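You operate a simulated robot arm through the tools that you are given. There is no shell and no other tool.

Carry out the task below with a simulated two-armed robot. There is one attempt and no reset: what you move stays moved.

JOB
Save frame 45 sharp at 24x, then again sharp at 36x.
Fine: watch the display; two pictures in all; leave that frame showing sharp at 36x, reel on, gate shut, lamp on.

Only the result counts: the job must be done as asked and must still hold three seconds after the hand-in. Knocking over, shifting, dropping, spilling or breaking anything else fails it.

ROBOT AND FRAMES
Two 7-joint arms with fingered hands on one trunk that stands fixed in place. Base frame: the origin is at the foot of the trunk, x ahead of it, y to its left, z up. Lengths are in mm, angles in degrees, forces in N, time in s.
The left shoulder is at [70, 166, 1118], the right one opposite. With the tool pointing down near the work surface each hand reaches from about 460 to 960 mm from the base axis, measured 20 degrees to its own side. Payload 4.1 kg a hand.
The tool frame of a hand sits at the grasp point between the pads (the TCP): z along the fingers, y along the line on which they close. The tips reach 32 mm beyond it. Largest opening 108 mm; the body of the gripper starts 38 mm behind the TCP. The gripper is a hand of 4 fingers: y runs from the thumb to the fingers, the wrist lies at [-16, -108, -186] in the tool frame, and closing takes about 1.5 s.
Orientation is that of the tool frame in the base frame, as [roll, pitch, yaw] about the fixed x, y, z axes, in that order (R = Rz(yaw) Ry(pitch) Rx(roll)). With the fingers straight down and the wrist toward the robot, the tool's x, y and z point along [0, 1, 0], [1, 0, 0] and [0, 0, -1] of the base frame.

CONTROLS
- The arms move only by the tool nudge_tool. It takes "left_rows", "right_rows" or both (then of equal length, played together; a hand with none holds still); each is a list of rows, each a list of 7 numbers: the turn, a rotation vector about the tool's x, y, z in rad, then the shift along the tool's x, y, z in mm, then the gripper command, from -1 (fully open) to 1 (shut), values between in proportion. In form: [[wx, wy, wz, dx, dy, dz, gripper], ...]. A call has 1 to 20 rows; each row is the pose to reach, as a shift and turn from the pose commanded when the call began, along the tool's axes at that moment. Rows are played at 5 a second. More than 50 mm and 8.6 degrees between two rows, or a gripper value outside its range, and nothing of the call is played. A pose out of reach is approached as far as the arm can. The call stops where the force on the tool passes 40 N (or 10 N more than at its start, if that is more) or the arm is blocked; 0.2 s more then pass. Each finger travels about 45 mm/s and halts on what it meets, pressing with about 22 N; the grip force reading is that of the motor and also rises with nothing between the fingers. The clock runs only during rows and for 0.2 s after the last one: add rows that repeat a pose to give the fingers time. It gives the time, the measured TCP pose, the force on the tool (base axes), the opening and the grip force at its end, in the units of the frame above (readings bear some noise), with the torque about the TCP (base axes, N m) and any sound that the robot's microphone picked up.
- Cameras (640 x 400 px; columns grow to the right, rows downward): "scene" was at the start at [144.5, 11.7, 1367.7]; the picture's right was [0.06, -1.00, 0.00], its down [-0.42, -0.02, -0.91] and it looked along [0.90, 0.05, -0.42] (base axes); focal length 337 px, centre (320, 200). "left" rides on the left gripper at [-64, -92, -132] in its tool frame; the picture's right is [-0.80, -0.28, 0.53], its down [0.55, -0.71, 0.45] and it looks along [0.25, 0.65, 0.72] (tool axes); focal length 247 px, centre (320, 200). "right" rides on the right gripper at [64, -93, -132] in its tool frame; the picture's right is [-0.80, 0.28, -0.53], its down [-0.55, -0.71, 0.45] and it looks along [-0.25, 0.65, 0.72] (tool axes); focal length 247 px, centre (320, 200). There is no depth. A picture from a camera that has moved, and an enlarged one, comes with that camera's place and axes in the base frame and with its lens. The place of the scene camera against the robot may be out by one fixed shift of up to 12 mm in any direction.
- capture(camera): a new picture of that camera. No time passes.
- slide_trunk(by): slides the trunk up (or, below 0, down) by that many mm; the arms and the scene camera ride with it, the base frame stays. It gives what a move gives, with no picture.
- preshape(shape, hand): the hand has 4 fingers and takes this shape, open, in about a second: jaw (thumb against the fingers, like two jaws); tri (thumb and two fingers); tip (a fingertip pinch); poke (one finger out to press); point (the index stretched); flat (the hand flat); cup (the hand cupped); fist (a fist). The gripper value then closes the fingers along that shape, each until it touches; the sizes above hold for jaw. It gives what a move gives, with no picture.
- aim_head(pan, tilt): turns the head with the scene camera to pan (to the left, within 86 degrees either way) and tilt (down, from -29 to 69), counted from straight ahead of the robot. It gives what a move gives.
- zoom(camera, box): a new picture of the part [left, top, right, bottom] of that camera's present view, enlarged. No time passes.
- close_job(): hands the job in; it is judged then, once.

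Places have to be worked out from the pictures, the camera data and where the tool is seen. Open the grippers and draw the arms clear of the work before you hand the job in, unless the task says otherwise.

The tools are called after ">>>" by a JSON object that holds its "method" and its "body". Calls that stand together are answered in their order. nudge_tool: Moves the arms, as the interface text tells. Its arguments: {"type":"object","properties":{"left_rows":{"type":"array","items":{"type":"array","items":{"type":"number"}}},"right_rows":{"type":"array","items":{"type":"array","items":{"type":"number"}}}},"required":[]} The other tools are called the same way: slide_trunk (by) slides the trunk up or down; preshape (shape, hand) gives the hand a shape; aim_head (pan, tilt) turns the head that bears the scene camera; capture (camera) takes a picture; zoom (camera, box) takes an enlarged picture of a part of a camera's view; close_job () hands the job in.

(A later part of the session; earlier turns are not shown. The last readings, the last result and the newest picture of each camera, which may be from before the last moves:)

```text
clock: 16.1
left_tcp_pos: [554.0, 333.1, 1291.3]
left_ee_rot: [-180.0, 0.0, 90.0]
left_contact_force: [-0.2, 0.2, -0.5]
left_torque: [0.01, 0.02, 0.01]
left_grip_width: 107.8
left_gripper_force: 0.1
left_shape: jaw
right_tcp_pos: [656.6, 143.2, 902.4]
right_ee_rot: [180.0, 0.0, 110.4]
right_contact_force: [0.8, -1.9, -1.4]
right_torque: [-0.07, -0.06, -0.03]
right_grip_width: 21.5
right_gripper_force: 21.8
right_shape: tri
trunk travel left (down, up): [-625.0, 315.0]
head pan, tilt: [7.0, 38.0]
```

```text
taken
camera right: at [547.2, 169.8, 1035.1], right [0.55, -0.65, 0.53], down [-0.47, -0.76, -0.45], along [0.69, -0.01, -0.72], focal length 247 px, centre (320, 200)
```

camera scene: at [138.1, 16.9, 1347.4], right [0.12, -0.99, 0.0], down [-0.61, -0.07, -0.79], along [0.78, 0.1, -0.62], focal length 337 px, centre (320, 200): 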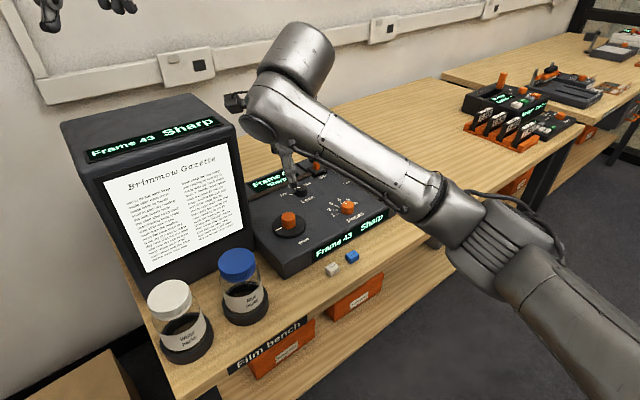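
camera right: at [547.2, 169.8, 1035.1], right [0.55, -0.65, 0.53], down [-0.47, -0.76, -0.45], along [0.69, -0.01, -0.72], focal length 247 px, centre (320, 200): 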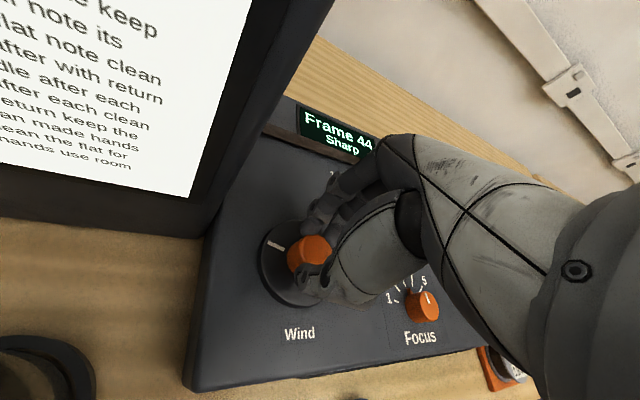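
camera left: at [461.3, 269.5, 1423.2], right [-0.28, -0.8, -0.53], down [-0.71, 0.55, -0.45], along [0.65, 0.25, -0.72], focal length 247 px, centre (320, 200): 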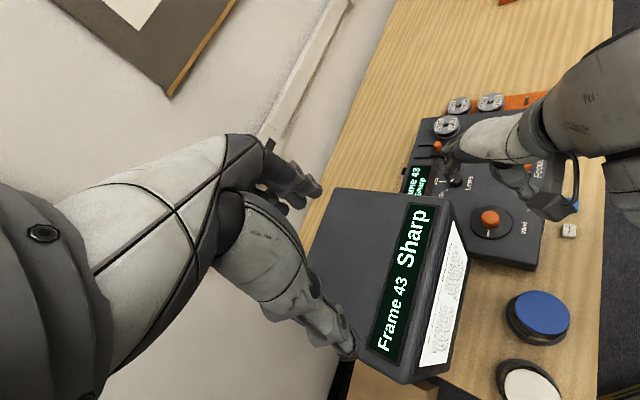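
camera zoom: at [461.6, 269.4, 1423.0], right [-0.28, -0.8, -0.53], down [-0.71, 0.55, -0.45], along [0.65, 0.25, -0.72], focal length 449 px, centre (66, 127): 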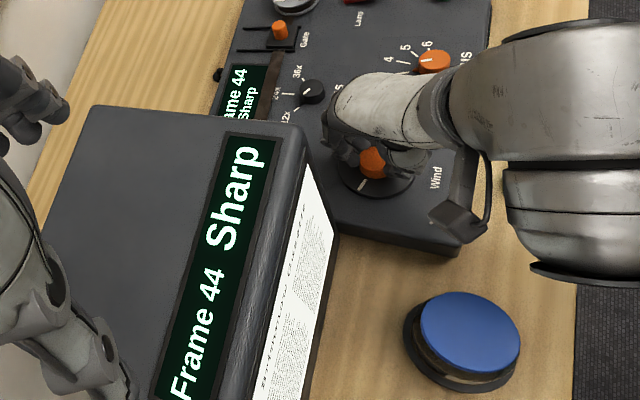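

Still 44 after ~20°. Another ~5°.

>>> {"method": "nudge_tool", "body": {"right_rows": [[0, 0, 0.04, 0, 0, 0, 1], [0, 0, 0.08, 0, 0, 0, 1], [0, 0, 0.08, 0, 0, 0, 1]]}}

>>> {"method": "capture", "body": {"camera": "right"}}

>>> {"method": "zoom", "body": {"camera": "left", "box": [360, 130, 560, 350]}}

```text
clock: 16.9
left_tcp_pos: [554.0, 333.0, 1291.7]
left_ee_rot: [-179.9, 0.1, 90.0]
left_contact_force: [-0.6, 0.3, -0.9]
left_torque: [-0.02, 0.0, 0.01]
left_grip_width: 107.8
left_gripper_force: 0.0
left_shape: jaw
right_tcp_pos: [656.9, 143.0, 903.1]
right_ee_rot: [-179.9, 0.0, 106.1]
right_contact_force: [2.1, -0.2, -1.1]
right_torque: [0.01, -0.03, 0.0]
right_grip_width: 21.3
right_gripper_force: 21.4
right_shape: tri
trunk travel left (down, up): [-625.0, 315.0]
head pan, tilt: [7.0, 38.0]
```

```text
taken
camera right: at [549.6, 178.3, 1034.9], right [0.49, -0.69, 0.53], down [-0.53, -0.72, -0.45], along [0.69, -0.06, -0.72], focal length 247 px, centre (320, 200)
```

right: 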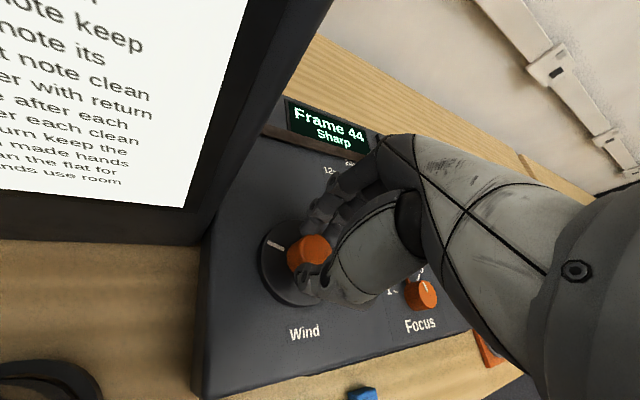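

```text
1.82 times, centred on (460, 240) of left
camera zoom: at [461.8, 269.9, 1422.9], right [-0.28, -0.8, -0.53], down [-0.71, 0.55, -0.45], along [0.65, 0.25, -0.72], focal length 449 px, centre (66, 127)
```

zoom: 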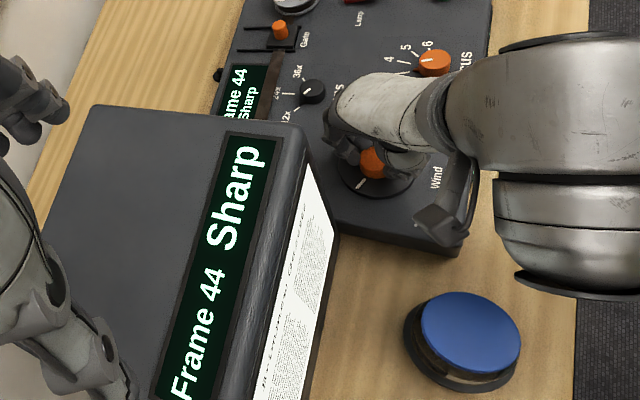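

Still 44 at ~24° total. Clearance to the box is still fine; another ~5°.

>>> {"method": "nudge_tool", "body": {"right_rows": [[0, 0, 0.04, 0, 0, 0, 1], [0, 0, 0.08, 0, 0, 0, 1], [0, 0, 0.08, 0, 0, 0, 1]]}}

>>> {"method": "capture", "body": {"camera": "right"}}

>>> {"method": "capture", "body": {"camera": "left"}}

```text
clock: 17.6
left_tcp_pos: [554.2, 333.8, 1290.6]
left_ee_rot: [-179.9, 0.1, 90.0]
left_contact_force: [-0.1, -0.2, 0.2]
left_torque: [0.01, 0.02, 0.0]
left_grip_width: 107.6
left_gripper_force: 0.0
left_shape: jaw
right_tcp_pos: [655.6, 142.1, 902.1]
right_ee_rot: [-180.0, 0.0, 101.4]
right_contact_force: [3.7, -0.3, -1.0]
right_torque: [0.04, -0.12, 0.04]
right_grip_width: 21.3
right_gripper_force: 22.1
right_shape: tri
trunk travel left (down, up): [-625.0, 315.0]
head pan, tilt: [7.0, 38.0]
```

```text
taken
camera right: at [552.9, 186.9, 1035.0], right [0.43, -0.73, 0.53], down [-0.58, -0.68, -0.45], along [0.69, -0.12, -0.72], focal length 247 px, centre (320, 200)
```

right: 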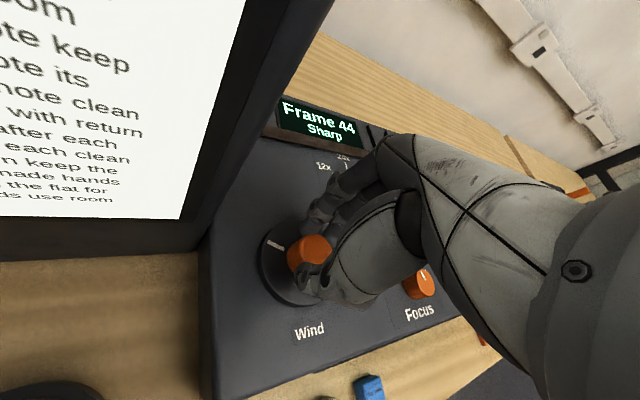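

```text
taken
camera left: at [461.9, 269.8, 1422.9], right [-0.28, -0.8, -0.53], down [-0.71, 0.55, -0.45], along [0.65, 0.25, -0.72], focal length 247 px, centre (320, 200)
```

left: 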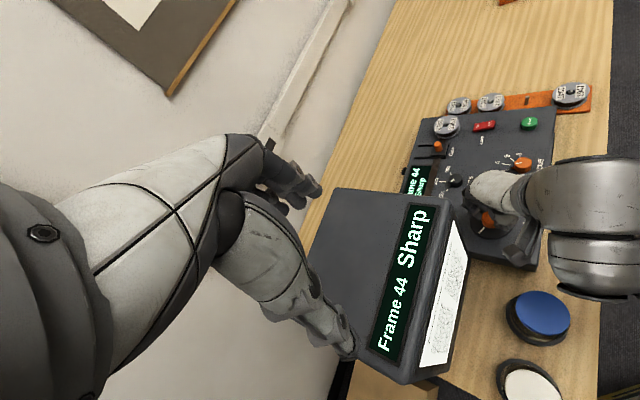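

Still 44 at ~29°. Rather than bring the camera body closer to the box, I release, rotate the hand back to yaw ~140, and re-grip to continue.

>>> {"method": "nudge_tool", "body": {"right_rows": [[0, 0, 0, 0, 0, 0, 0.4], [0, 0, 0, 0, 0, 0, -0.2], [0, 0, 0, 0, 0, 0, -0.3], [0, 0, -0.13, 0, 0, 0, -0.3], [0, 0, -0.26, 0, 0, 0, -0.3], [0, 0, -0.39, 0, 0, 0, -0.3], [0, 0, -0.52, 0, 0, 0, -0.3], [0, 0, -0.65, 0, 0, 0, -0.3], [0, 0, -0.68, 0, 0, 0, -0.3], [0, 0, -0.68, 0, 0, 0, 0.1], [0, 0, -0.68, 0, 0, 0, 0.5], [0, 0, -0.68, 0, 0, 0, 0.8], [0, 0, -0.68, 0, 0, 0, 1], [0, 0, -0.68, 0, 0, 0, 1], [0, 0, -0.68, 0, 0, 0, 1]]}}

>>> {"method": "capture", "body": {"camera": "right"}}

>>> {"method": "zoom", "body": {"camera": "left", "box": [360, 130, 560, 350]}}

```text
clock: 20.9
left_tcp_pos: [552.7, 334.8, 1290.7]
left_ee_rot: [179.9, 0.0, 90.0]
left_contact_force: [-0.2, -0.1, -0.1]
left_torque: [0.02, -0.02, 0.03]
left_grip_width: 107.5
left_gripper_force: 0.1
left_shape: jaw
right_tcp_pos: [656.0, 142.1, 902.4]
right_ee_rot: [180.0, 0.0, 140.3]
right_contact_force: [-1.5, -1.0, -0.6]
right_torque: [0.01, 0.04, -0.03]
right_grip_width: 21.2
right_gripper_force: 21.8
right_shape: tri
trunk travel left (down, up): [-625.0, 315.0]
head pan, tilt: [7.0, 38.0]
```

```text
taken
camera right: at [547.6, 112.1, 1035.2], right [0.8, -0.29, 0.53], down [-0.03, -0.89, -0.45], along [0.61, 0.34, -0.72], focal length 247 px, centre (320, 200)
```

right: 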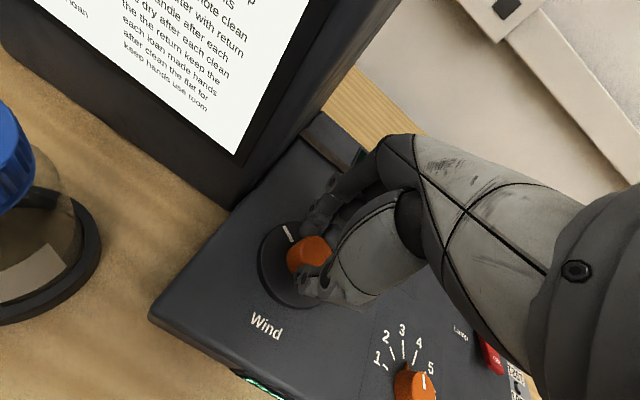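

```text
1.82 times, centred on (460, 240) of left
camera zoom: at [461.4, 269.7, 1423.0], right [-0.28, -0.8, -0.53], down [-0.71, 0.55, -0.45], along [0.65, 0.25, -0.72], focal length 449 px, centre (66, 127)
```

zoom: 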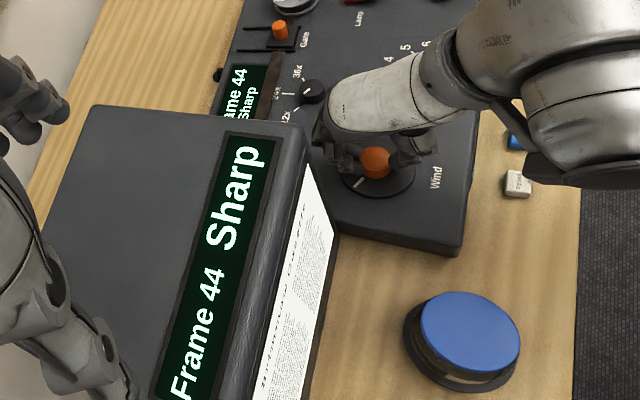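

Re-gripped at yaw 140, still Frame 44. I continue clockwise by ~7°.

>>> {"method": "nudge_tool", "body": {"right_rows": [[0, 0, 0.05, 0, 0, 0, 1], [0, 0, 0.1, 0, 0, 0, 1], [0, 0, 0.12, 0, 0, 0, 1], [0, 0, 0.12, 0, 0, 0, 1]]}}

>>> {"method": "zoom", "body": {"camera": "left", "box": [360, 130, 560, 350]}}

```text
clock: 21.9
left_tcp_pos: [554.5, 333.5, 1291.6]
left_ee_rot: [180.0, 0.0, 90.0]
left_contact_force: [0.7, 0.5, 0.5]
left_torque: [-0.01, 0.01, 0.0]
left_grip_width: 107.8
left_gripper_force: 0.0
left_shape: jaw
right_tcp_pos: [656.1, 142.3, 901.6]
right_ee_rot: [-179.9, 0.0, 133.4]
right_contact_force: [-0.4, 1.7, -2.3]
right_torque: [0.02, -0.03, 0.01]
right_grip_width: 21.0
right_gripper_force: 22.3
right_shape: tri
trunk travel left (down, up): [-625.0, 315.0]
head pan, tilt: [7.0, 38.0]
```

```text
1.82 times, centred on (460, 240) of left
camera zoom: at [461.7, 270.3, 1422.8], right [-0.28, -0.8, -0.53], down [-0.71, 0.55, -0.45], along [0.65, 0.25, -0.72], focal length 449 px, centre (66, 127)
```

zoom: 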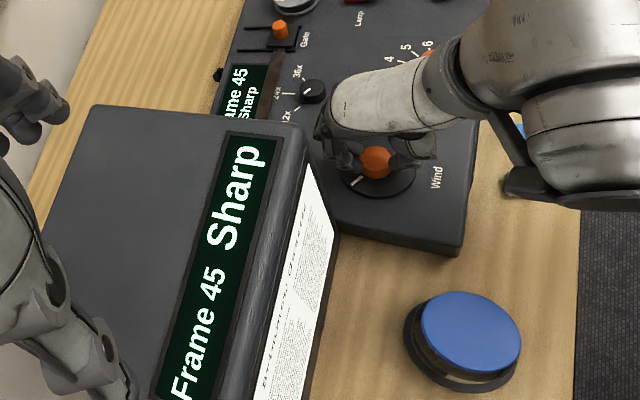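

Frame 45 appeared at about 30–35° total. I go ~6° further to sit well inside the frame rather than at the switching edge.

>>> {"method": "nudge_tool", "body": {"right_rows": [[0, 0, 0.05, 0, 0, 0, 1], [0, 0, 0.105, 0, 0, 0, 1], [0, 0, 0.105, 0, 0, 0, 1], [0, 0, 0.105, 0, 0, 0, 1]]}}

>>> {"method": "zoom", "body": {"camera": "left", "box": [360, 130, 560, 350]}}

```text
clock: 22.9
left_tcp_pos: [554.2, 334.5, 1290.5]
left_ee_rot: [-180.0, 0.1, 90.0]
left_contact_force: [0.1, -0.9, -0.9]
left_torque: [0.03, 0.03, -0.03]
left_grip_width: 107.5
left_gripper_force: 0.0
left_shape: jaw
right_tcp_pos: [656.9, 143.1, 902.9]
right_ee_rot: [180.0, -0.1, 127.5]
right_contact_force: [0.6, 4.6, -1.1]
right_torque: [0.18, -0.09, 0.03]
right_grip_width: 20.8
right_gripper_force: 21.9
right_shape: tri
trunk travel left (down, up): [-625.0, 315.0]
head pan, tilt: [7.0, 38.0]
```

```text
1.82 times, centred on (460, 240) of left
camera zoom: at [461.7, 270.6, 1422.8], right [-0.28, -0.8, -0.53], down [-0.71, 0.55, -0.45], along [0.65, 0.25, -0.72], focal length 449 px, centre (66, 127)
```

zoom: 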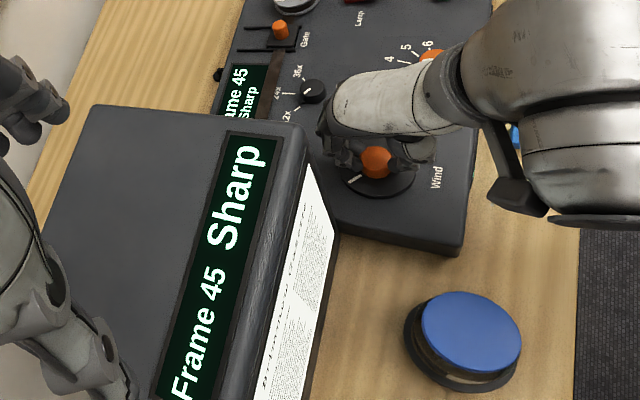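

Frame 45 Sharp, well inside. I release, lift, check the display, and move over to the Lens knob (estimated centre ~(784,137)).

>>> {"method": "nudge_tool", "body": {"right_rows": [[0, 0, 0, 0, 0, 0, 0.5], [0, 0, 0, 0, 0, 0, 0], [0, 0, 0, 0, 0, 0, -0.3], [0, 0, 0, 0, 0, 0, -0.3], [0, 0, 0, 0, 0, -25, -0.3], [0, 0, 0, 0, 0, -60, -0.3], [0, 0, 0, 0, 0, -70, -0.3], [0, 0, -0.1, -27, 33, -70, -0.3], [0, 0, -0.2, -54, 65, -70, -0.3], [0, 0, -0.305, -82, 98, -70, -0.3], [0, 0, -0.305, -82, 98, -70, -0.3]]}}

>>> {"method": "capture", "body": {"camera": "right"}}

>>> {"method": "capture", "body": {"camera": "left"}}

>>> {"method": "capture", "body": {"camera": "scene"}}

```text
clock: 25.2
left_tcp_pos: [552.5, 332.5, 1290.1]
left_ee_rot: [180.0, 0.0, 90.0]
left_contact_force: [0.4, 0.8, -0.1]
left_torque: [0.02, -0.03, 0.02]
left_grip_width: 107.7
left_gripper_force: 0.0
left_shape: jaw
right_tcp_pos: [783.1, 136.6, 973.0]
right_ee_rot: [179.9, 0.1, 145.0]
right_contact_force: [-0.7, -0.6, 0.5]
right_torque: [-0.02, -0.02, -0.02]
right_grip_width: 70.0
right_gripper_force: 0.0
right_shape: tri
trunk travel left (down, up): [-625.0, 315.0]
head pan, tilt: [7.0, 38.0]
```

```text
taken
camera right: at [677.5, 97.7, 1105.0], right [0.82, -0.23, 0.53], down [0.05, -0.89, -0.45], along [0.58, 0.39, -0.72], focal length 247 px, centre (320, 200)
```

right: 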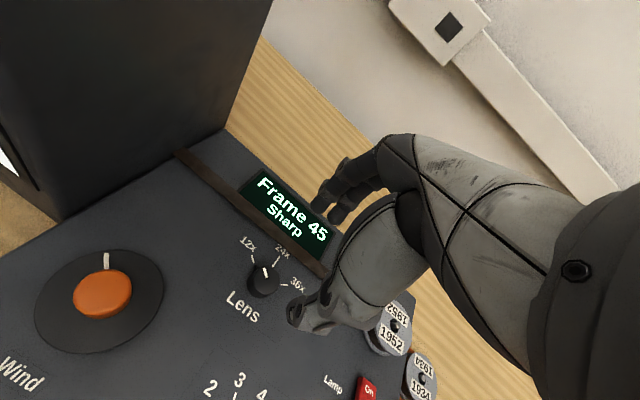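

```text
taken
camera left: at [461.1, 269.2, 1423.2], right [-0.28, -0.8, -0.53], down [-0.71, 0.55, -0.45], along [0.65, 0.25, -0.72], focal length 247 px, centre (320, 200)
```

left: 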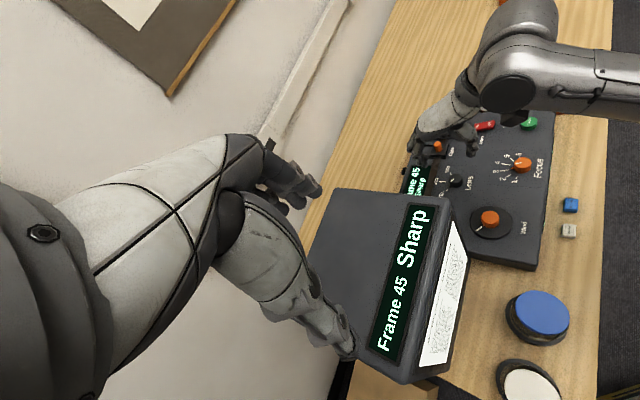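

```text
taken
camera scene: at [137.9, 16.7, 1347.4], right [0.12, -0.99, 0.0], down [-0.61, -0.07, -0.79], along [0.78, 0.1, -0.62], focal length 337 px, centre (320, 200)
```

scene: 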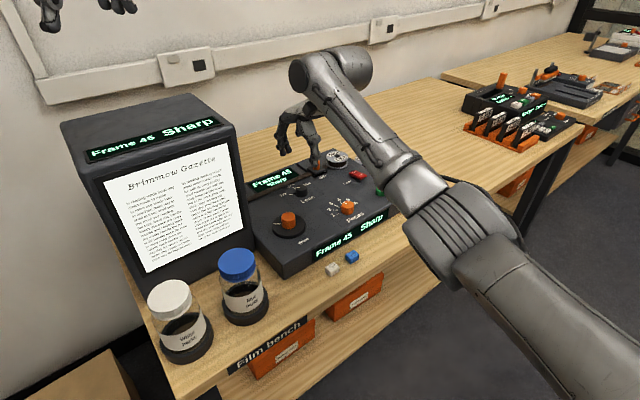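

Frame 45 stays after release. Now I measure the Lens knob precisely with the hand camera.

>>> {"method": "zoom", "body": {"camera": "right", "box": [220, 220, 320, 320]}}

>>> {"method": "zoom", "body": {"camera": "left", "box": [400, 110, 500, 200]}}

>>> {"method": "zoom", "body": {"camera": "scene", "box": [240, 130, 400, 230]}}

```text
4.00 times, centred on (270, 270) of right
camera zoom: at [677.5, 97.7, 1105.0], right [0.82, -0.23, 0.53], down [0.05, -0.89, -0.45], along [0.58, 0.39, -0.72], focal length 988 px, centre (520, -80)
```

zoom: 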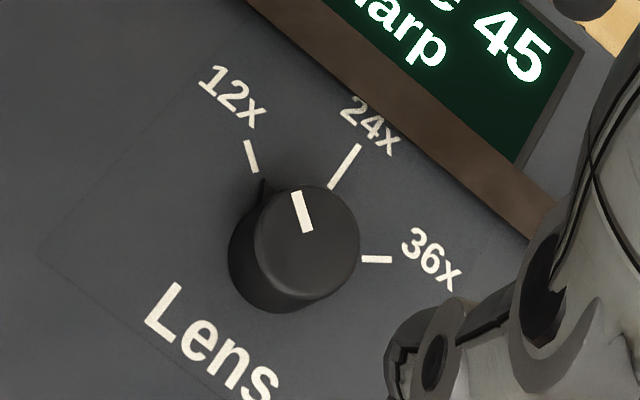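

```text
4.44 times, centred on (450, 155) of left
camera zoom: at [461.1, 269.2, 1423.2], right [-0.28, -0.8, -0.53], down [-0.71, 0.55, -0.45], along [0.65, 0.25, -0.72], focal length 1098 px, centre (-258, 400)
```

zoom: 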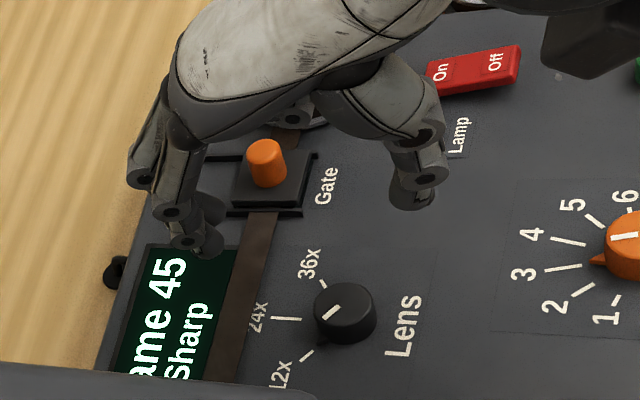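

```text
4.00 times, centred on (320, 180) of scene
camera zoom: at [137.9, 16.7, 1347.4], right [0.12, -0.99, 0.0], down [-0.61, -0.07, -0.79], along [0.78, 0.1, -0.62], focal length 1346 px, centre (320, 280)
```

zoom: 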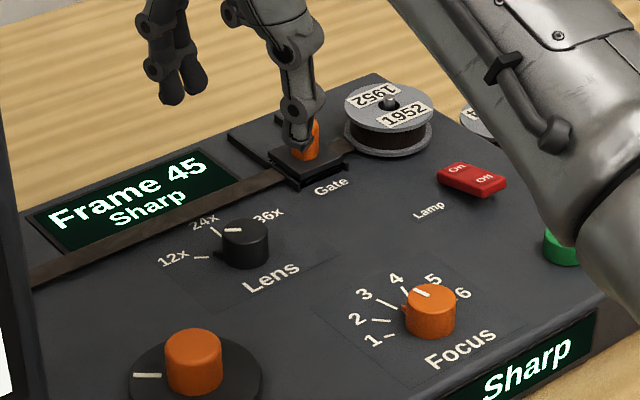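

Lens knob centre refined to (780,133), top z≈866, base ≈849, diameter ~27 mm. I narrow the opening to ~51 mm (to stay off the film strip 46 mm away) and descend to TCP z≈885.

>>> {"method": "nudge_tool", "body": {"right_rows": [[0, 0, 0, 0.5, -4.5, 0, 0.05], [0, 0, 0, 0.5, -4.5, 30, 0.05], [0, 0, 0, 0.5, -4.5, 55, 0.05], [0, 0, 0, 0.5, -4.5, 70, 0.05], [0, 0, 0, 0.5, -4.5, 70, 0.05]]}}

>>> {"method": "zoom", "body": {"camera": "right", "box": [240, 200, 360, 320]}}

>>> {"method": "zoom", "body": {"camera": "left", "box": [400, 120, 500, 210]}}

>>> {"method": "zoom", "body": {"camera": "scene", "box": [240, 130, 400, 230]}}

```text
clock: 26.4
left_tcp_pos: [553.9, 333.7, 1291.8]
left_ee_rot: [180.0, 0.1, 90.0]
left_contact_force: [-0.3, 0.5, 0.2]
left_torque: [-0.02, 0.0, -0.03]
left_grip_width: 107.6
left_gripper_force: 0.1
left_shape: jaw
right_tcp_pos: [781.5, 133.8, 903.2]
right_ee_rot: [-180.0, 0.0, 144.9]
right_contact_force: [-0.1, 0.3, -0.9]
right_torque: [-0.01, 0.0, 0.02]
right_grip_width: 51.7
right_gripper_force: 0.1
right_shape: tri
trunk travel left (down, up): [-625.0, 315.0]
head pan, tilt: [7.0, 38.0]
```

```text
3.33 times, centred on (300, 260) of right
camera zoom: at [675.4, 94.2, 1035.4], right [0.82, -0.23, 0.53], down [0.04, -0.89, -0.45], along [0.58, 0.39, -0.72], focal length 823 px, centre (387, 0)
```

zoom: 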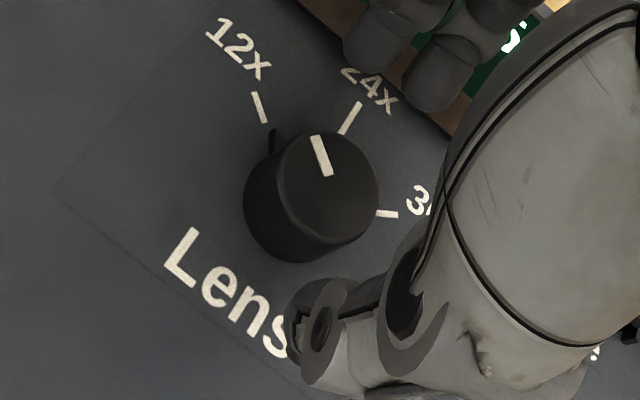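

```text
4.44 times, centred on (450, 165) of left
camera zoom: at [461.4, 269.9, 1423.0], right [-0.28, -0.8, -0.53], down [-0.71, 0.55, -0.45], along [0.65, 0.25, -0.72], focal length 1098 px, centre (-258, 356)
```

zoom: 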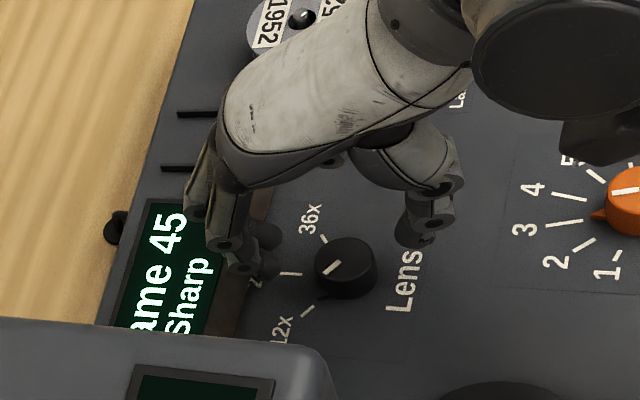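

```text
4.00 times, centred on (320, 180) of scene
camera zoom: at [138.2, 17.2, 1347.4], right [0.12, -0.99, 0.0], down [-0.61, -0.08, -0.79], along [0.78, 0.1, -0.62], focal length 1346 px, centre (320, 280)
```

zoom: 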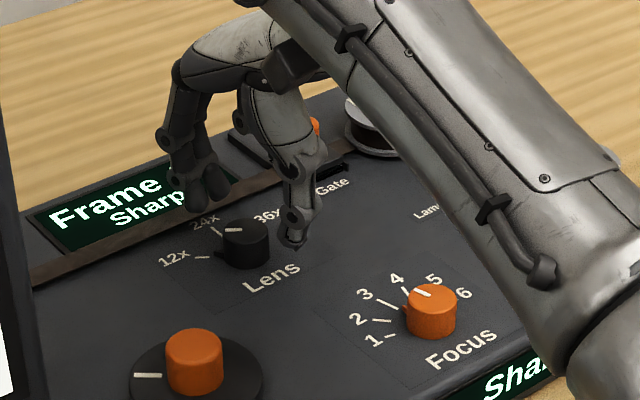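

Centred within 1–2 mm. Last 18 mm down, then close on the Lens knob.

>>> {"method": "nudge_tool", "body": {"right_rows": [[0, 0, 0, 1, -1, 10, 0.05], [0, 0, 0, 1, -1, 18, 0.05], [0, 0, 0, 1, -1, 18, 0.3], [0, 0, 0, 1, -1, 18, 0.6], [0, 0, 0, 1, -1, 18, 0.8], [0, 0, 0, 1, -1, 18, 1], [0, 0, 0, 1, -1, 18, 1], [0, 0, 0, 1, -1, 18, 1]]}}

>>> {"method": "zoom", "body": {"camera": "right", "box": [240, 200, 360, 320]}}

>>> {"method": "zoom", "body": {"camera": "scene", "box": [240, 130, 400, 230]}}

>>> {"method": "zoom", "body": {"camera": "left", "box": [380, 120, 540, 360]}}

```text
clock: 28.2
left_tcp_pos: [553.7, 333.3, 1291.0]
left_ee_rot: [-180.0, -0.1, 89.9]
left_contact_force: [-0.6, 0.1, 0.0]
left_torque: [0.0, -0.02, -0.02]
left_grip_width: 107.7
left_gripper_force: 0.1
left_shape: jaw
right_tcp_pos: [778.9, 132.6, 882.9]
right_ee_rot: [-180.0, 0.0, 144.9]
right_contact_force: [1.7, -1.7, -0.7]
right_torque: [-0.04, -0.05, 0.06]
right_grip_width: 19.4
right_gripper_force: 21.9
right_shape: tri
trunk travel left (down, up): [-625.0, 315.0]
head pan, tilt: [7.0, 38.0]
```

```text
3.33 times, centred on (300, 260) of right
camera zoom: at [674.2, 93.2, 1016.4], right [0.82, -0.23, 0.53], down [0.04, -0.89, -0.45], along [0.58, 0.39, -0.72], focal length 823 px, centre (387, 0)
```

zoom: 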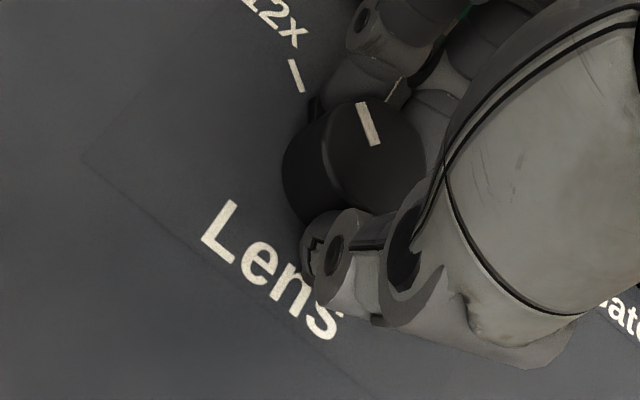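

```text
4.00 times, centred on (320, 180) of scene
camera zoom: at [138.5, 16.9, 1347.3], right [0.12, -0.99, 0.0], down [-0.61, -0.07, -0.79], along [0.78, 0.1, -0.62], focal length 1346 px, centre (320, 280)
```

zoom: 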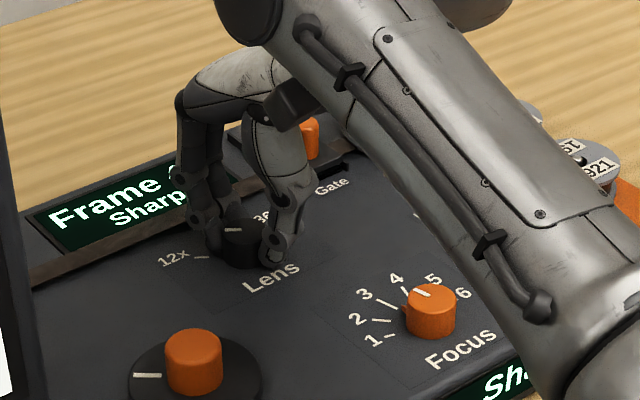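

```text
1.67 times, centred on (460, 240) of left
camera zoom: at [461.8, 269.5, 1423.0], right [-0.28, -0.8, -0.53], down [-0.71, 0.55, -0.45], along [0.65, 0.25, -0.72], focal length 412 px, centre (87, 133)
```

zoom: 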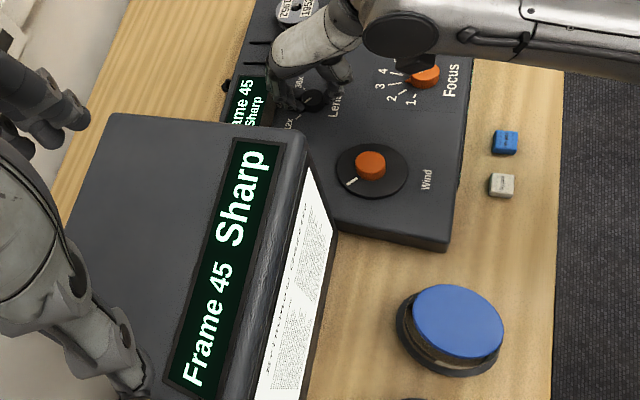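

Gripped the Lens knob (19 mm, 22 N). I turn clockwise ~61° toward the 24x tick.

>>> {"method": "nudge_tool", "body": {"right_rows": [[0, 0, 0.13, 0, 0, 0, 1], [0, 0, 0.26, 0, 0, 0, 1], [0, 0, 0.39, 0, 0, 0, 1], [0, 0, 0.52, 0, 0, 0, 1], [0, 0, 0.65, 0, 0, 0, 1], [0, 0, 0.78, 0, 0, 0, 1], [0, 0, 0.91, 0, 0, 0, 1], [0, 0, 1.04, 0, 0, 0, 1], [0, 0, 1.07, 0, 0, 0, 1], [0, 0, 1.07, 0, 0, 0, 1]]}}

>>> {"method": "zoom", "body": {"camera": "right", "box": [220, 150, 380, 320]}}

>>> {"method": "zoom", "body": {"camera": "left", "box": [380, 120, 540, 360]}}

>>> {"method": "capture", "body": {"camera": "scene"}}

```text
clock: 30.4
left_tcp_pos: [553.1, 332.4, 1293.3]
left_ee_rot: [-179.9, 0.1, 89.9]
left_contact_force: [0.5, -0.3, 0.0]
left_torque: [-0.01, -0.02, 0.02]
left_grip_width: 107.9
left_gripper_force: 0.0
left_shape: jaw
right_tcp_pos: [780.0, 133.5, 884.3]
right_ee_rot: [-179.9, 0.0, 83.5]
right_contact_force: [-8.4, -11.1, -8.5]
right_torque: [-0.3, 0.26, 0.05]
right_grip_width: 18.6
right_gripper_force: 21.8
right_shape: tri
trunk travel left (down, up): [-625.0, 315.0]
head pan, tilt: [7.0, 38.0]
```

```text
2.35 times, centred on (300, 235) of right
camera zoom: at [694.8, 205.8, 1017.2], right [0.19, -0.82, 0.53], down [-0.76, -0.47, -0.45], along [0.62, -0.32, -0.72], focal length 581 px, centre (367, 118)
```

zoom: 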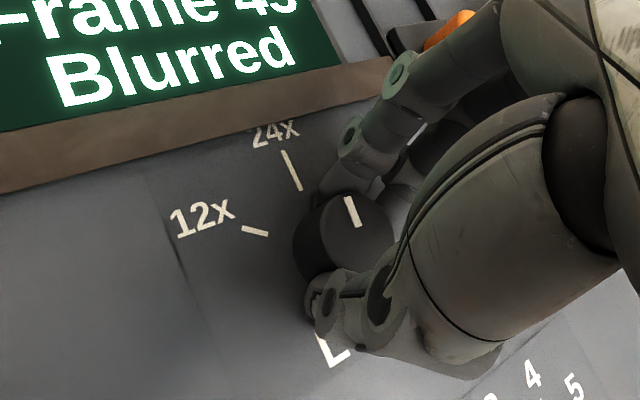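

```text
1.67 times, centred on (460, 240) of left
camera zoom: at [461.3, 268.2, 1423.3], right [-0.28, -0.8, -0.53], down [-0.71, 0.55, -0.45], along [0.65, 0.25, -0.72], focal length 412 px, centre (87, 133)
```

zoom: 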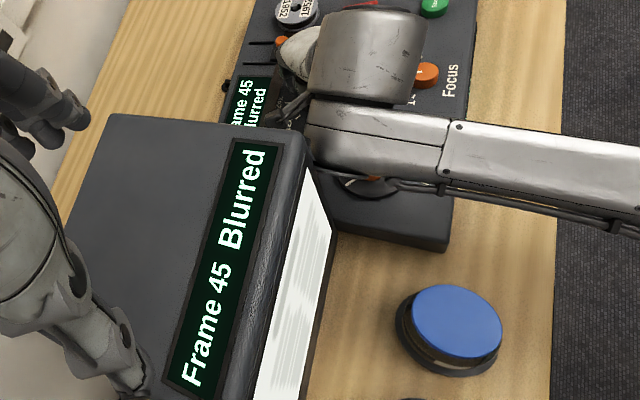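

```text
taken
camera scene: at [138.1, 15.7, 1347.3], right [0.12, -0.99, 0.0], down [-0.61, -0.07, -0.79], along [0.78, 0.1, -0.62], focal length 337 px, centre (320, 200)
```

scene: 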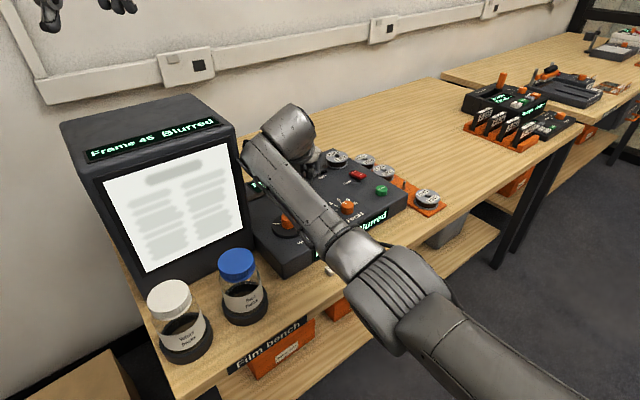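

The display now says "Frame 45 Blurred" and the pointer is about on the 24x tick. I release the knob and lift straight up, then verify where the pointer settled.

>>> {"method": "nudge_tool", "body": {"right_rows": [[0, 0, 0, 0, 0, 0, 0.6], [0, 0, 0, 0, 0, 0, 0.3], [0, 0, 0, 0, 0, 0, 0.1], [0, 0, 0, 0, 0, 0, 0.1], [0, 0, 0, 0, 0, -15, 0.1], [0, 0, 0, 0, 0, -40, 0.1], [0, 0, 0, 0, 0, -70, 0.1], [0, 0, 0, 0, 0, -90, 0.1], [0, 0, 0, 0, 0, -90, 0.1]]}}

>>> {"method": "capture", "body": {"camera": "right"}}

>>> {"method": "capture", "body": {"camera": "scene"}}

>>> {"method": "capture", "body": {"camera": "left"}}

```text
clock: 32.5
left_tcp_pos: [553.6, 332.9, 1289.8]
left_ee_rot: [180.0, 0.0, 90.0]
left_contact_force: [-1.2, 0.1, -0.4]
left_torque: [-0.01, 0.03, -0.02]
left_grip_width: 107.6
left_gripper_force: 0.0
left_shape: jaw
right_tcp_pos: [777.5, 134.1, 973.9]
right_ee_rot: [-180.0, 0.1, 83.6]
right_contact_force: [-0.5, 0.6, -0.8]
right_torque: [0.02, 0.01, 0.0]
right_grip_width: 48.1
right_gripper_force: 0.0
right_shape: tri
trunk travel left (down, up): [-625.0, 315.0]
head pan, tilt: [7.0, 38.0]
```

```text
taken
camera right: at [693.7, 207.4, 1108.0], right [0.19, -0.82, 0.53], down [-0.76, -0.47, -0.45], along [0.62, -0.32, -0.72], focal length 247 px, centre (320, 200)
```

right: 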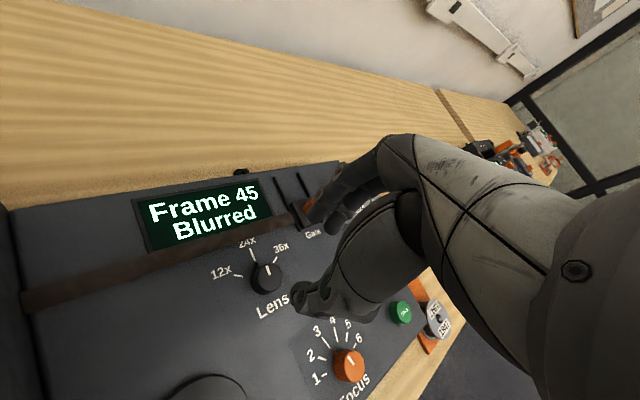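

```text
taken
camera scene: at [138.4, 17.2, 1347.3], right [0.12, -0.99, 0.0], down [-0.61, -0.08, -0.79], along [0.78, 0.1, -0.62], focal length 337 px, centre (320, 200)
```

scene: 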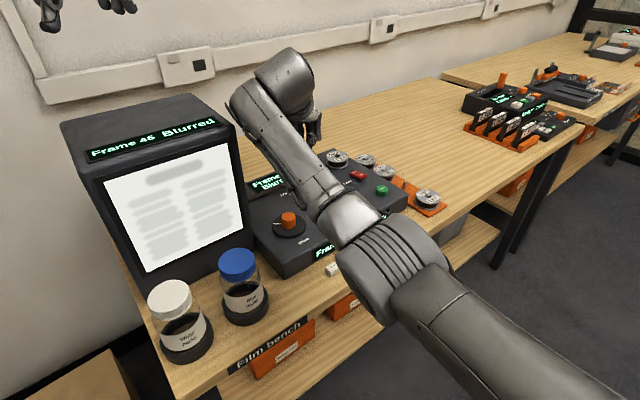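

```text
taken
camera left: at [461.7, 269.8, 1422.9], right [-0.28, -0.8, -0.53], down [-0.71, 0.55, -0.45], along [0.65, 0.25, -0.72], focal length 247 px, centre (320, 200)
```

left: 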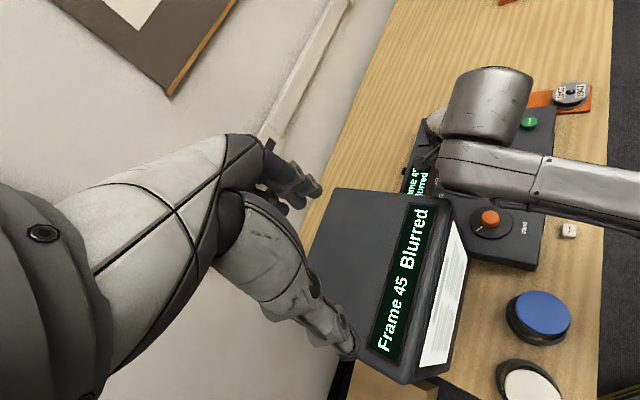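

Clear of the knob. I zoom to check the lens pointer against the 24x tick.

>>> {"method": "zoom", "body": {"camera": "right", "box": [200, 220, 320, 320]}}

>>> {"method": "zoom", "body": {"camera": "right", "box": [290, 300, 410, 400]}}

```text
4.00 times, centred on (260, 270) of right
camera zoom: at [693.7, 207.4, 1108.0], right [0.19, -0.82, 0.53], down [-0.76, -0.47, -0.45], along [0.62, -0.32, -0.72], focal length 988 px, centre (560, -80)
```

zoom: 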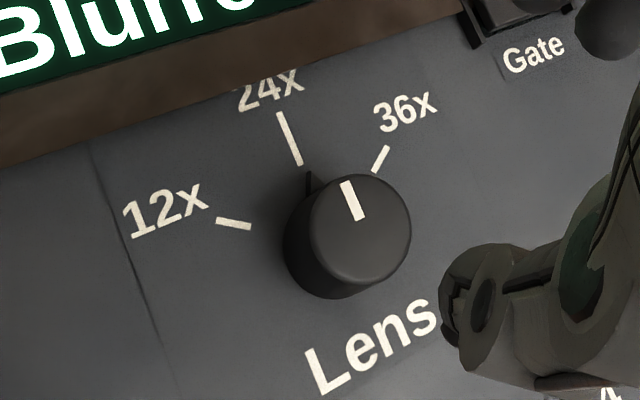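

```text
4.00 times, centred on (350, 350) of right
camera zoom: at [693.7, 207.4, 1108.0], right [0.19, -0.82, 0.53], down [-0.76, -0.47, -0.45], along [0.62, -0.32, -0.72], focal length 988 px, centre (200, -400)
```

zoom: 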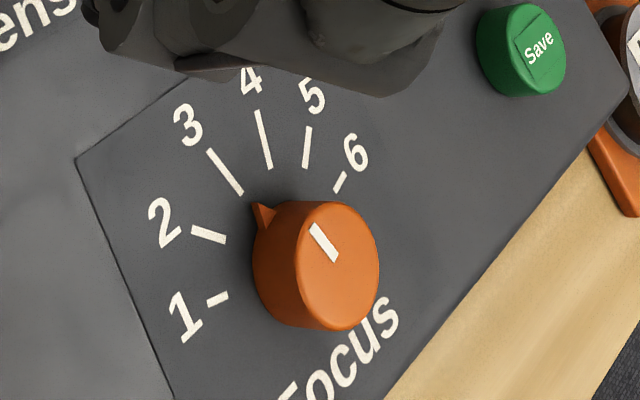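

The lens tab lines up with the 24x tick. Now I move over the Focus knob (~(728,20)) with yaw ~115 and measure it.

>>> {"method": "nudge_tool", "body": {"right_rows": [[0, 0, -0.12, -30, -9, 0, 0], [0, 0, -0.24, -60, -18, 0, 0], [0, 0, -0.36, -90, -27, 0, -0.1], [0, 0, -0.48, -119, -36.5, 0, -0.1], [0, 0, -0.548, -119, -36.5, 0, -0.1], [0, 0, -0.548, -119, -36.5, 0, -0.1]]}}

>>> {"method": "capture", "body": {"camera": "right"}}

>>> {"method": "zoom", "body": {"camera": "right", "box": [200, 210, 340, 330]}}

>>> {"method": "zoom", "body": {"camera": "left", "box": [440, 110, 600, 250]}}

```text
clock: 33.9
left_tcp_pos: [554.0, 333.2, 1290.9]
left_ee_rot: [180.0, 0.0, 90.1]
left_contact_force: [-0.1, -0.7, -0.2]
left_torque: [0.0, 0.0, 0.02]
left_grip_width: 107.6
left_gripper_force: 0.0
left_shape: jaw
right_tcp_pos: [729.5, 19.0, 974.8]
right_ee_rot: [180.0, 0.0, 115.1]
right_contact_force: [0.6, 0.7, 0.2]
right_torque: [-0.02, 0.03, -0.01]
right_grip_width: 59.0
right_gripper_force: 0.1
right_shape: tri
trunk travel left (down, up): [-625.0, 315.0]
head pan, tilt: [7.0, 38.0]
```

```text
taken
camera right: at [618.7, 37.4, 1107.8], right [0.59, -0.6, 0.53], down [-0.41, -0.8, -0.45], along [0.69, 0.05, -0.72], focal length 247 px, centre (320, 200)
```

right: 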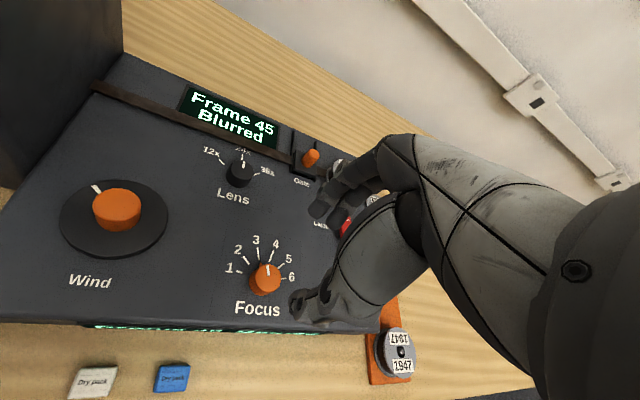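

```text
3.33 times, centred on (270, 270) of right
camera zoom: at [618.7, 37.4, 1107.8], right [0.59, -0.6, 0.53], down [-0.41, -0.8, -0.45], along [0.69, 0.05, -0.72], focal length 823 px, centre (487, -33)
```

zoom: 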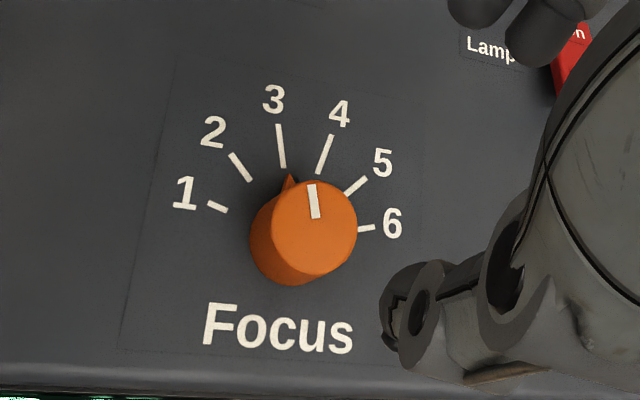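

```text
2.86 times, centred on (520, 180) of left
camera zoom: at [461.4, 269.5, 1423.1], right [-0.28, -0.8, -0.53], down [-0.71, 0.55, -0.45], along [0.65, 0.25, -0.72], focal length 706 px, centre (-251, 257)
```

zoom: 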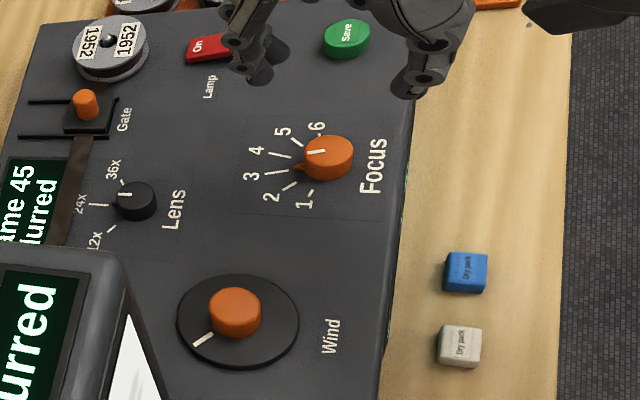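

Focus centre at about (727.5,19.5), top ≈867, tab just above "3". I descend with yaw 130 and grip it.

>>> {"method": "nudge_tool", "body": {"right_rows": [[0, 0, -0.13, 1, -1.5, 20, -0.1], [0, 0, -0.26, 1, -1.5, 50, -0.1], [0, 0, -0.26, 1, -1.5, 72, -0.1], [0, 0, -0.26, 1, -1.5, 83, -0.1], [0, 0, -0.26, 1, -1.5, 88, -0.1], [0, 0, -0.26, 1, -1.5, 88, -0.1]]}}

>>> {"method": "zoom", "body": {"camera": "right", "box": [240, 190, 360, 320]}}

>>> {"method": "zoom", "body": {"camera": "left", "box": [440, 110, 600, 250]}}

```text
clock: 35.2
left_tcp_pos: [552.5, 332.0, 1291.4]
left_ee_rot: [180.0, 0.0, 90.0]
left_contact_force: [0.1, 0.1, 0.1]
left_torque: [-0.01, 0.01, -0.03]
left_grip_width: 107.6
left_gripper_force: 0.1
left_shape: jaw
right_tcp_pos: [727.4, 19.0, 886.1]
right_ee_rot: [180.0, 0.0, 129.9]
right_contact_force: [-0.6, 0.7, 0.0]
right_torque: [-0.01, 0.03, -0.02]
right_grip_width: 59.2
right_gripper_force: 0.1
right_shape: tri
trunk travel left (down, up): [-625.0, 315.0]
head pan, tilt: [7.0, 38.0]
```

```text
3.08 times, centred on (300, 255) of right
camera zoom: at [616.2, 7.9, 1018.8], right [0.73, -0.43, 0.53], down [-0.19, -0.87, -0.45], along [0.66, 0.23, -0.72], focal length 760 px, centre (382, 31)
```

zoom: 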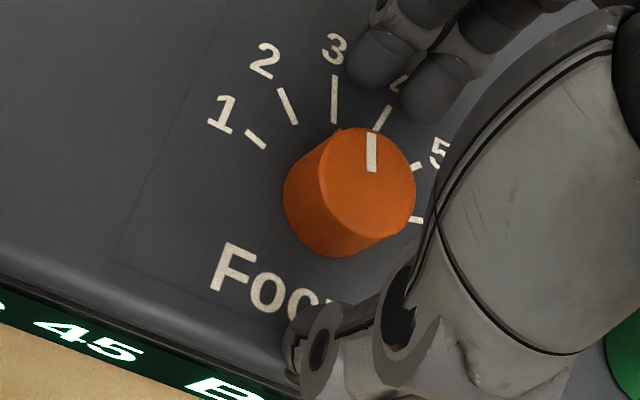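

```text
2.86 times, centred on (520, 180) of left
camera zoom: at [461.4, 269.9, 1423.0], right [-0.28, -0.8, -0.53], down [-0.71, 0.55, -0.45], along [0.65, 0.25, -0.72], focal length 706 px, centre (-251, 257)
```

zoom: 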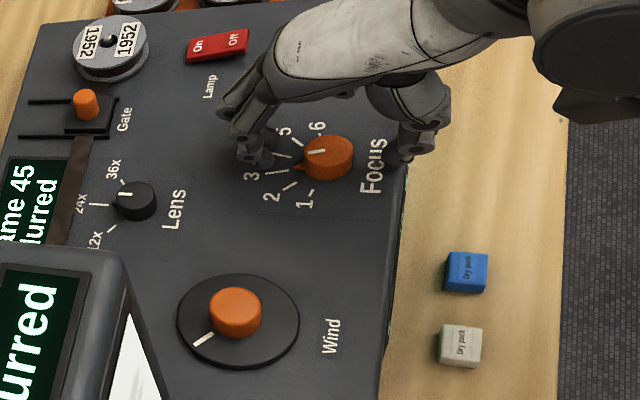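

Fingers straddle the Focus knob. I close and turn clockwise about 8°, then check the display.

>>> {"method": "nudge_tool", "body": {"right_rows": [[0, 0, 0, 0, 0, 0, 0.2], [0, 0, 0, 0, 0, 0, 0.5], [0, 0, 0, 0, 0, 0, 0.8], [0, 0, 0, 0, 0, 0, 1], [0, 0, 0, 0, 0, 0, 1], [0, 0, 0, 0, 0, 0, 1], [0, 0, 0.07, 0, 0, 0, 1], [0, 0, 0.14, 0, 0, 0, 1], [0, 0, 0.14, 0, 0, 0, 1]]}}

>>> {"method": "zoom", "body": {"camera": "right", "box": [240, 190, 360, 320]}}

>>> {"method": "capture", "body": {"camera": "scene"}}

>>> {"method": "capture", "body": {"camera": "left"}}

```text
clock: 37.2
left_tcp_pos: [553.2, 332.8, 1291.4]
left_ee_rot: [180.0, 0.0, 90.0]
left_contact_force: [-0.4, 0.4, 0.2]
left_torque: [0.01, -0.01, 0.01]
left_grip_width: 107.8
left_gripper_force: 0.1
left_shape: jaw
right_tcp_pos: [727.8, 18.8, 886.6]
right_ee_rot: [179.9, -0.1, 121.9]
right_contact_force: [-2.3, -5.3, -1.9]
right_torque: [-0.17, 0.05, 0.05]
right_grip_width: 18.2
right_gripper_force: 21.9
right_shape: tri
trunk travel left (down, up): [-625.0, 315.0]
head pan, tilt: [7.0, 38.0]
```

```text
3.08 times, centred on (300, 255) of right
camera zoom: at [616.0, 23.5, 1019.0], right [0.66, -0.53, 0.53], down [-0.31, -0.84, -0.45], along [0.68, 0.13, -0.72], focal length 760 px, centre (382, 31)
```

zoom: 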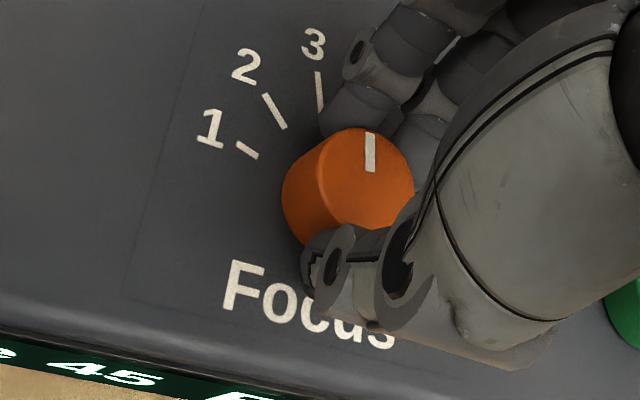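

```text
taken
camera scene: at [138.3, 16.2, 1347.3], right [0.12, -0.99, 0.0], down [-0.61, -0.07, -0.79], along [0.78, 0.1, -0.62], focal length 337 px, centre (320, 200)
```

scene: 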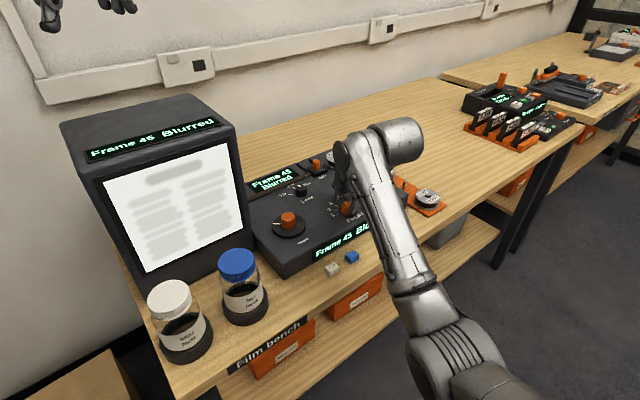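

```text
taken
camera left: at [461.5, 268.7, 1423.2], right [-0.28, -0.8, -0.53], down [-0.71, 0.55, -0.45], along [0.65, 0.25, -0.72], focal length 247 px, centre (320, 200)
```

left: 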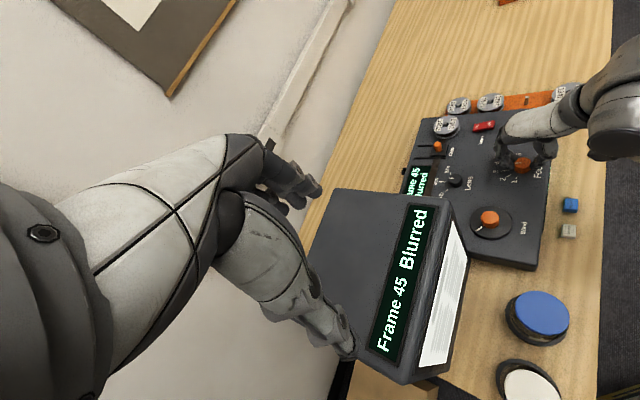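

The knob follows the hand; still Blurred. I'll use the page blur on the screen as a gauge and turn another ~8°.

>>> {"method": "zoom", "body": {"camera": "scene", "box": [60, 100, 250, 280]}}

>>> {"method": "nudge_tool", "body": {"right_rows": [[0, 0, 0.07, 0, 0, 0, 1], [0, 0, 0.14, 0, 0, 0, 1], [0, 0, 0.14, 0, 0, 0, 1]]}}

>>> {"method": "zoom", "body": {"camera": "scene", "box": [60, 100, 250, 280]}}

```text
2.22 times, centred on (155, 190) of scene
camera zoom: at [138.3, 16.2, 1347.3], right [0.12, -0.99, 0.0], down [-0.61, -0.07, -0.79], along [0.78, 0.1, -0.62], focal length 748 px, centre (687, 222)
```

zoom: 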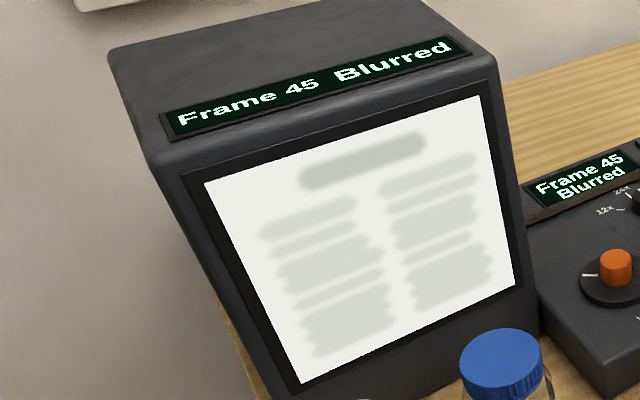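

```text
clock: 38.0
left_tcp_pos: [553.7, 333.2, 1290.8]
left_ee_rot: [-179.9, 0.0, 90.0]
left_contact_force: [0.1, 1.0, 0.4]
left_torque: [-0.03, -0.01, 0.0]
left_grip_width: 107.7
left_gripper_force: 0.0
left_shape: jaw
right_tcp_pos: [728.4, 18.6, 886.2]
right_ee_rot: [-180.0, -0.1, 113.8]
right_contact_force: [1.7, -8.0, -1.5]
right_torque: [-0.19, -0.02, 0.01]
right_grip_width: 18.5
right_gripper_force: 21.8
right_shape: tri
trunk travel left (down, up): [-625.0, 315.0]
head pan, tilt: [7.0, 38.0]
```

```text
2.22 times, centred on (155, 190) of scene
camera zoom: at [138.5, 15.8, 1347.4], right [0.12, -0.99, 0.0], down [-0.61, -0.07, -0.79], along [0.78, 0.1, -0.62], focal length 748 px, centre (687, 222)
```

zoom: 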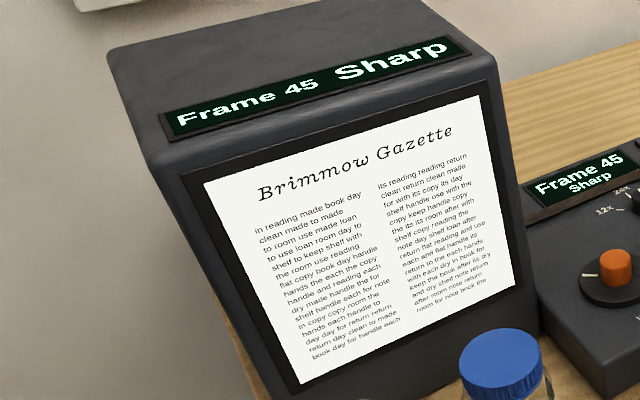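

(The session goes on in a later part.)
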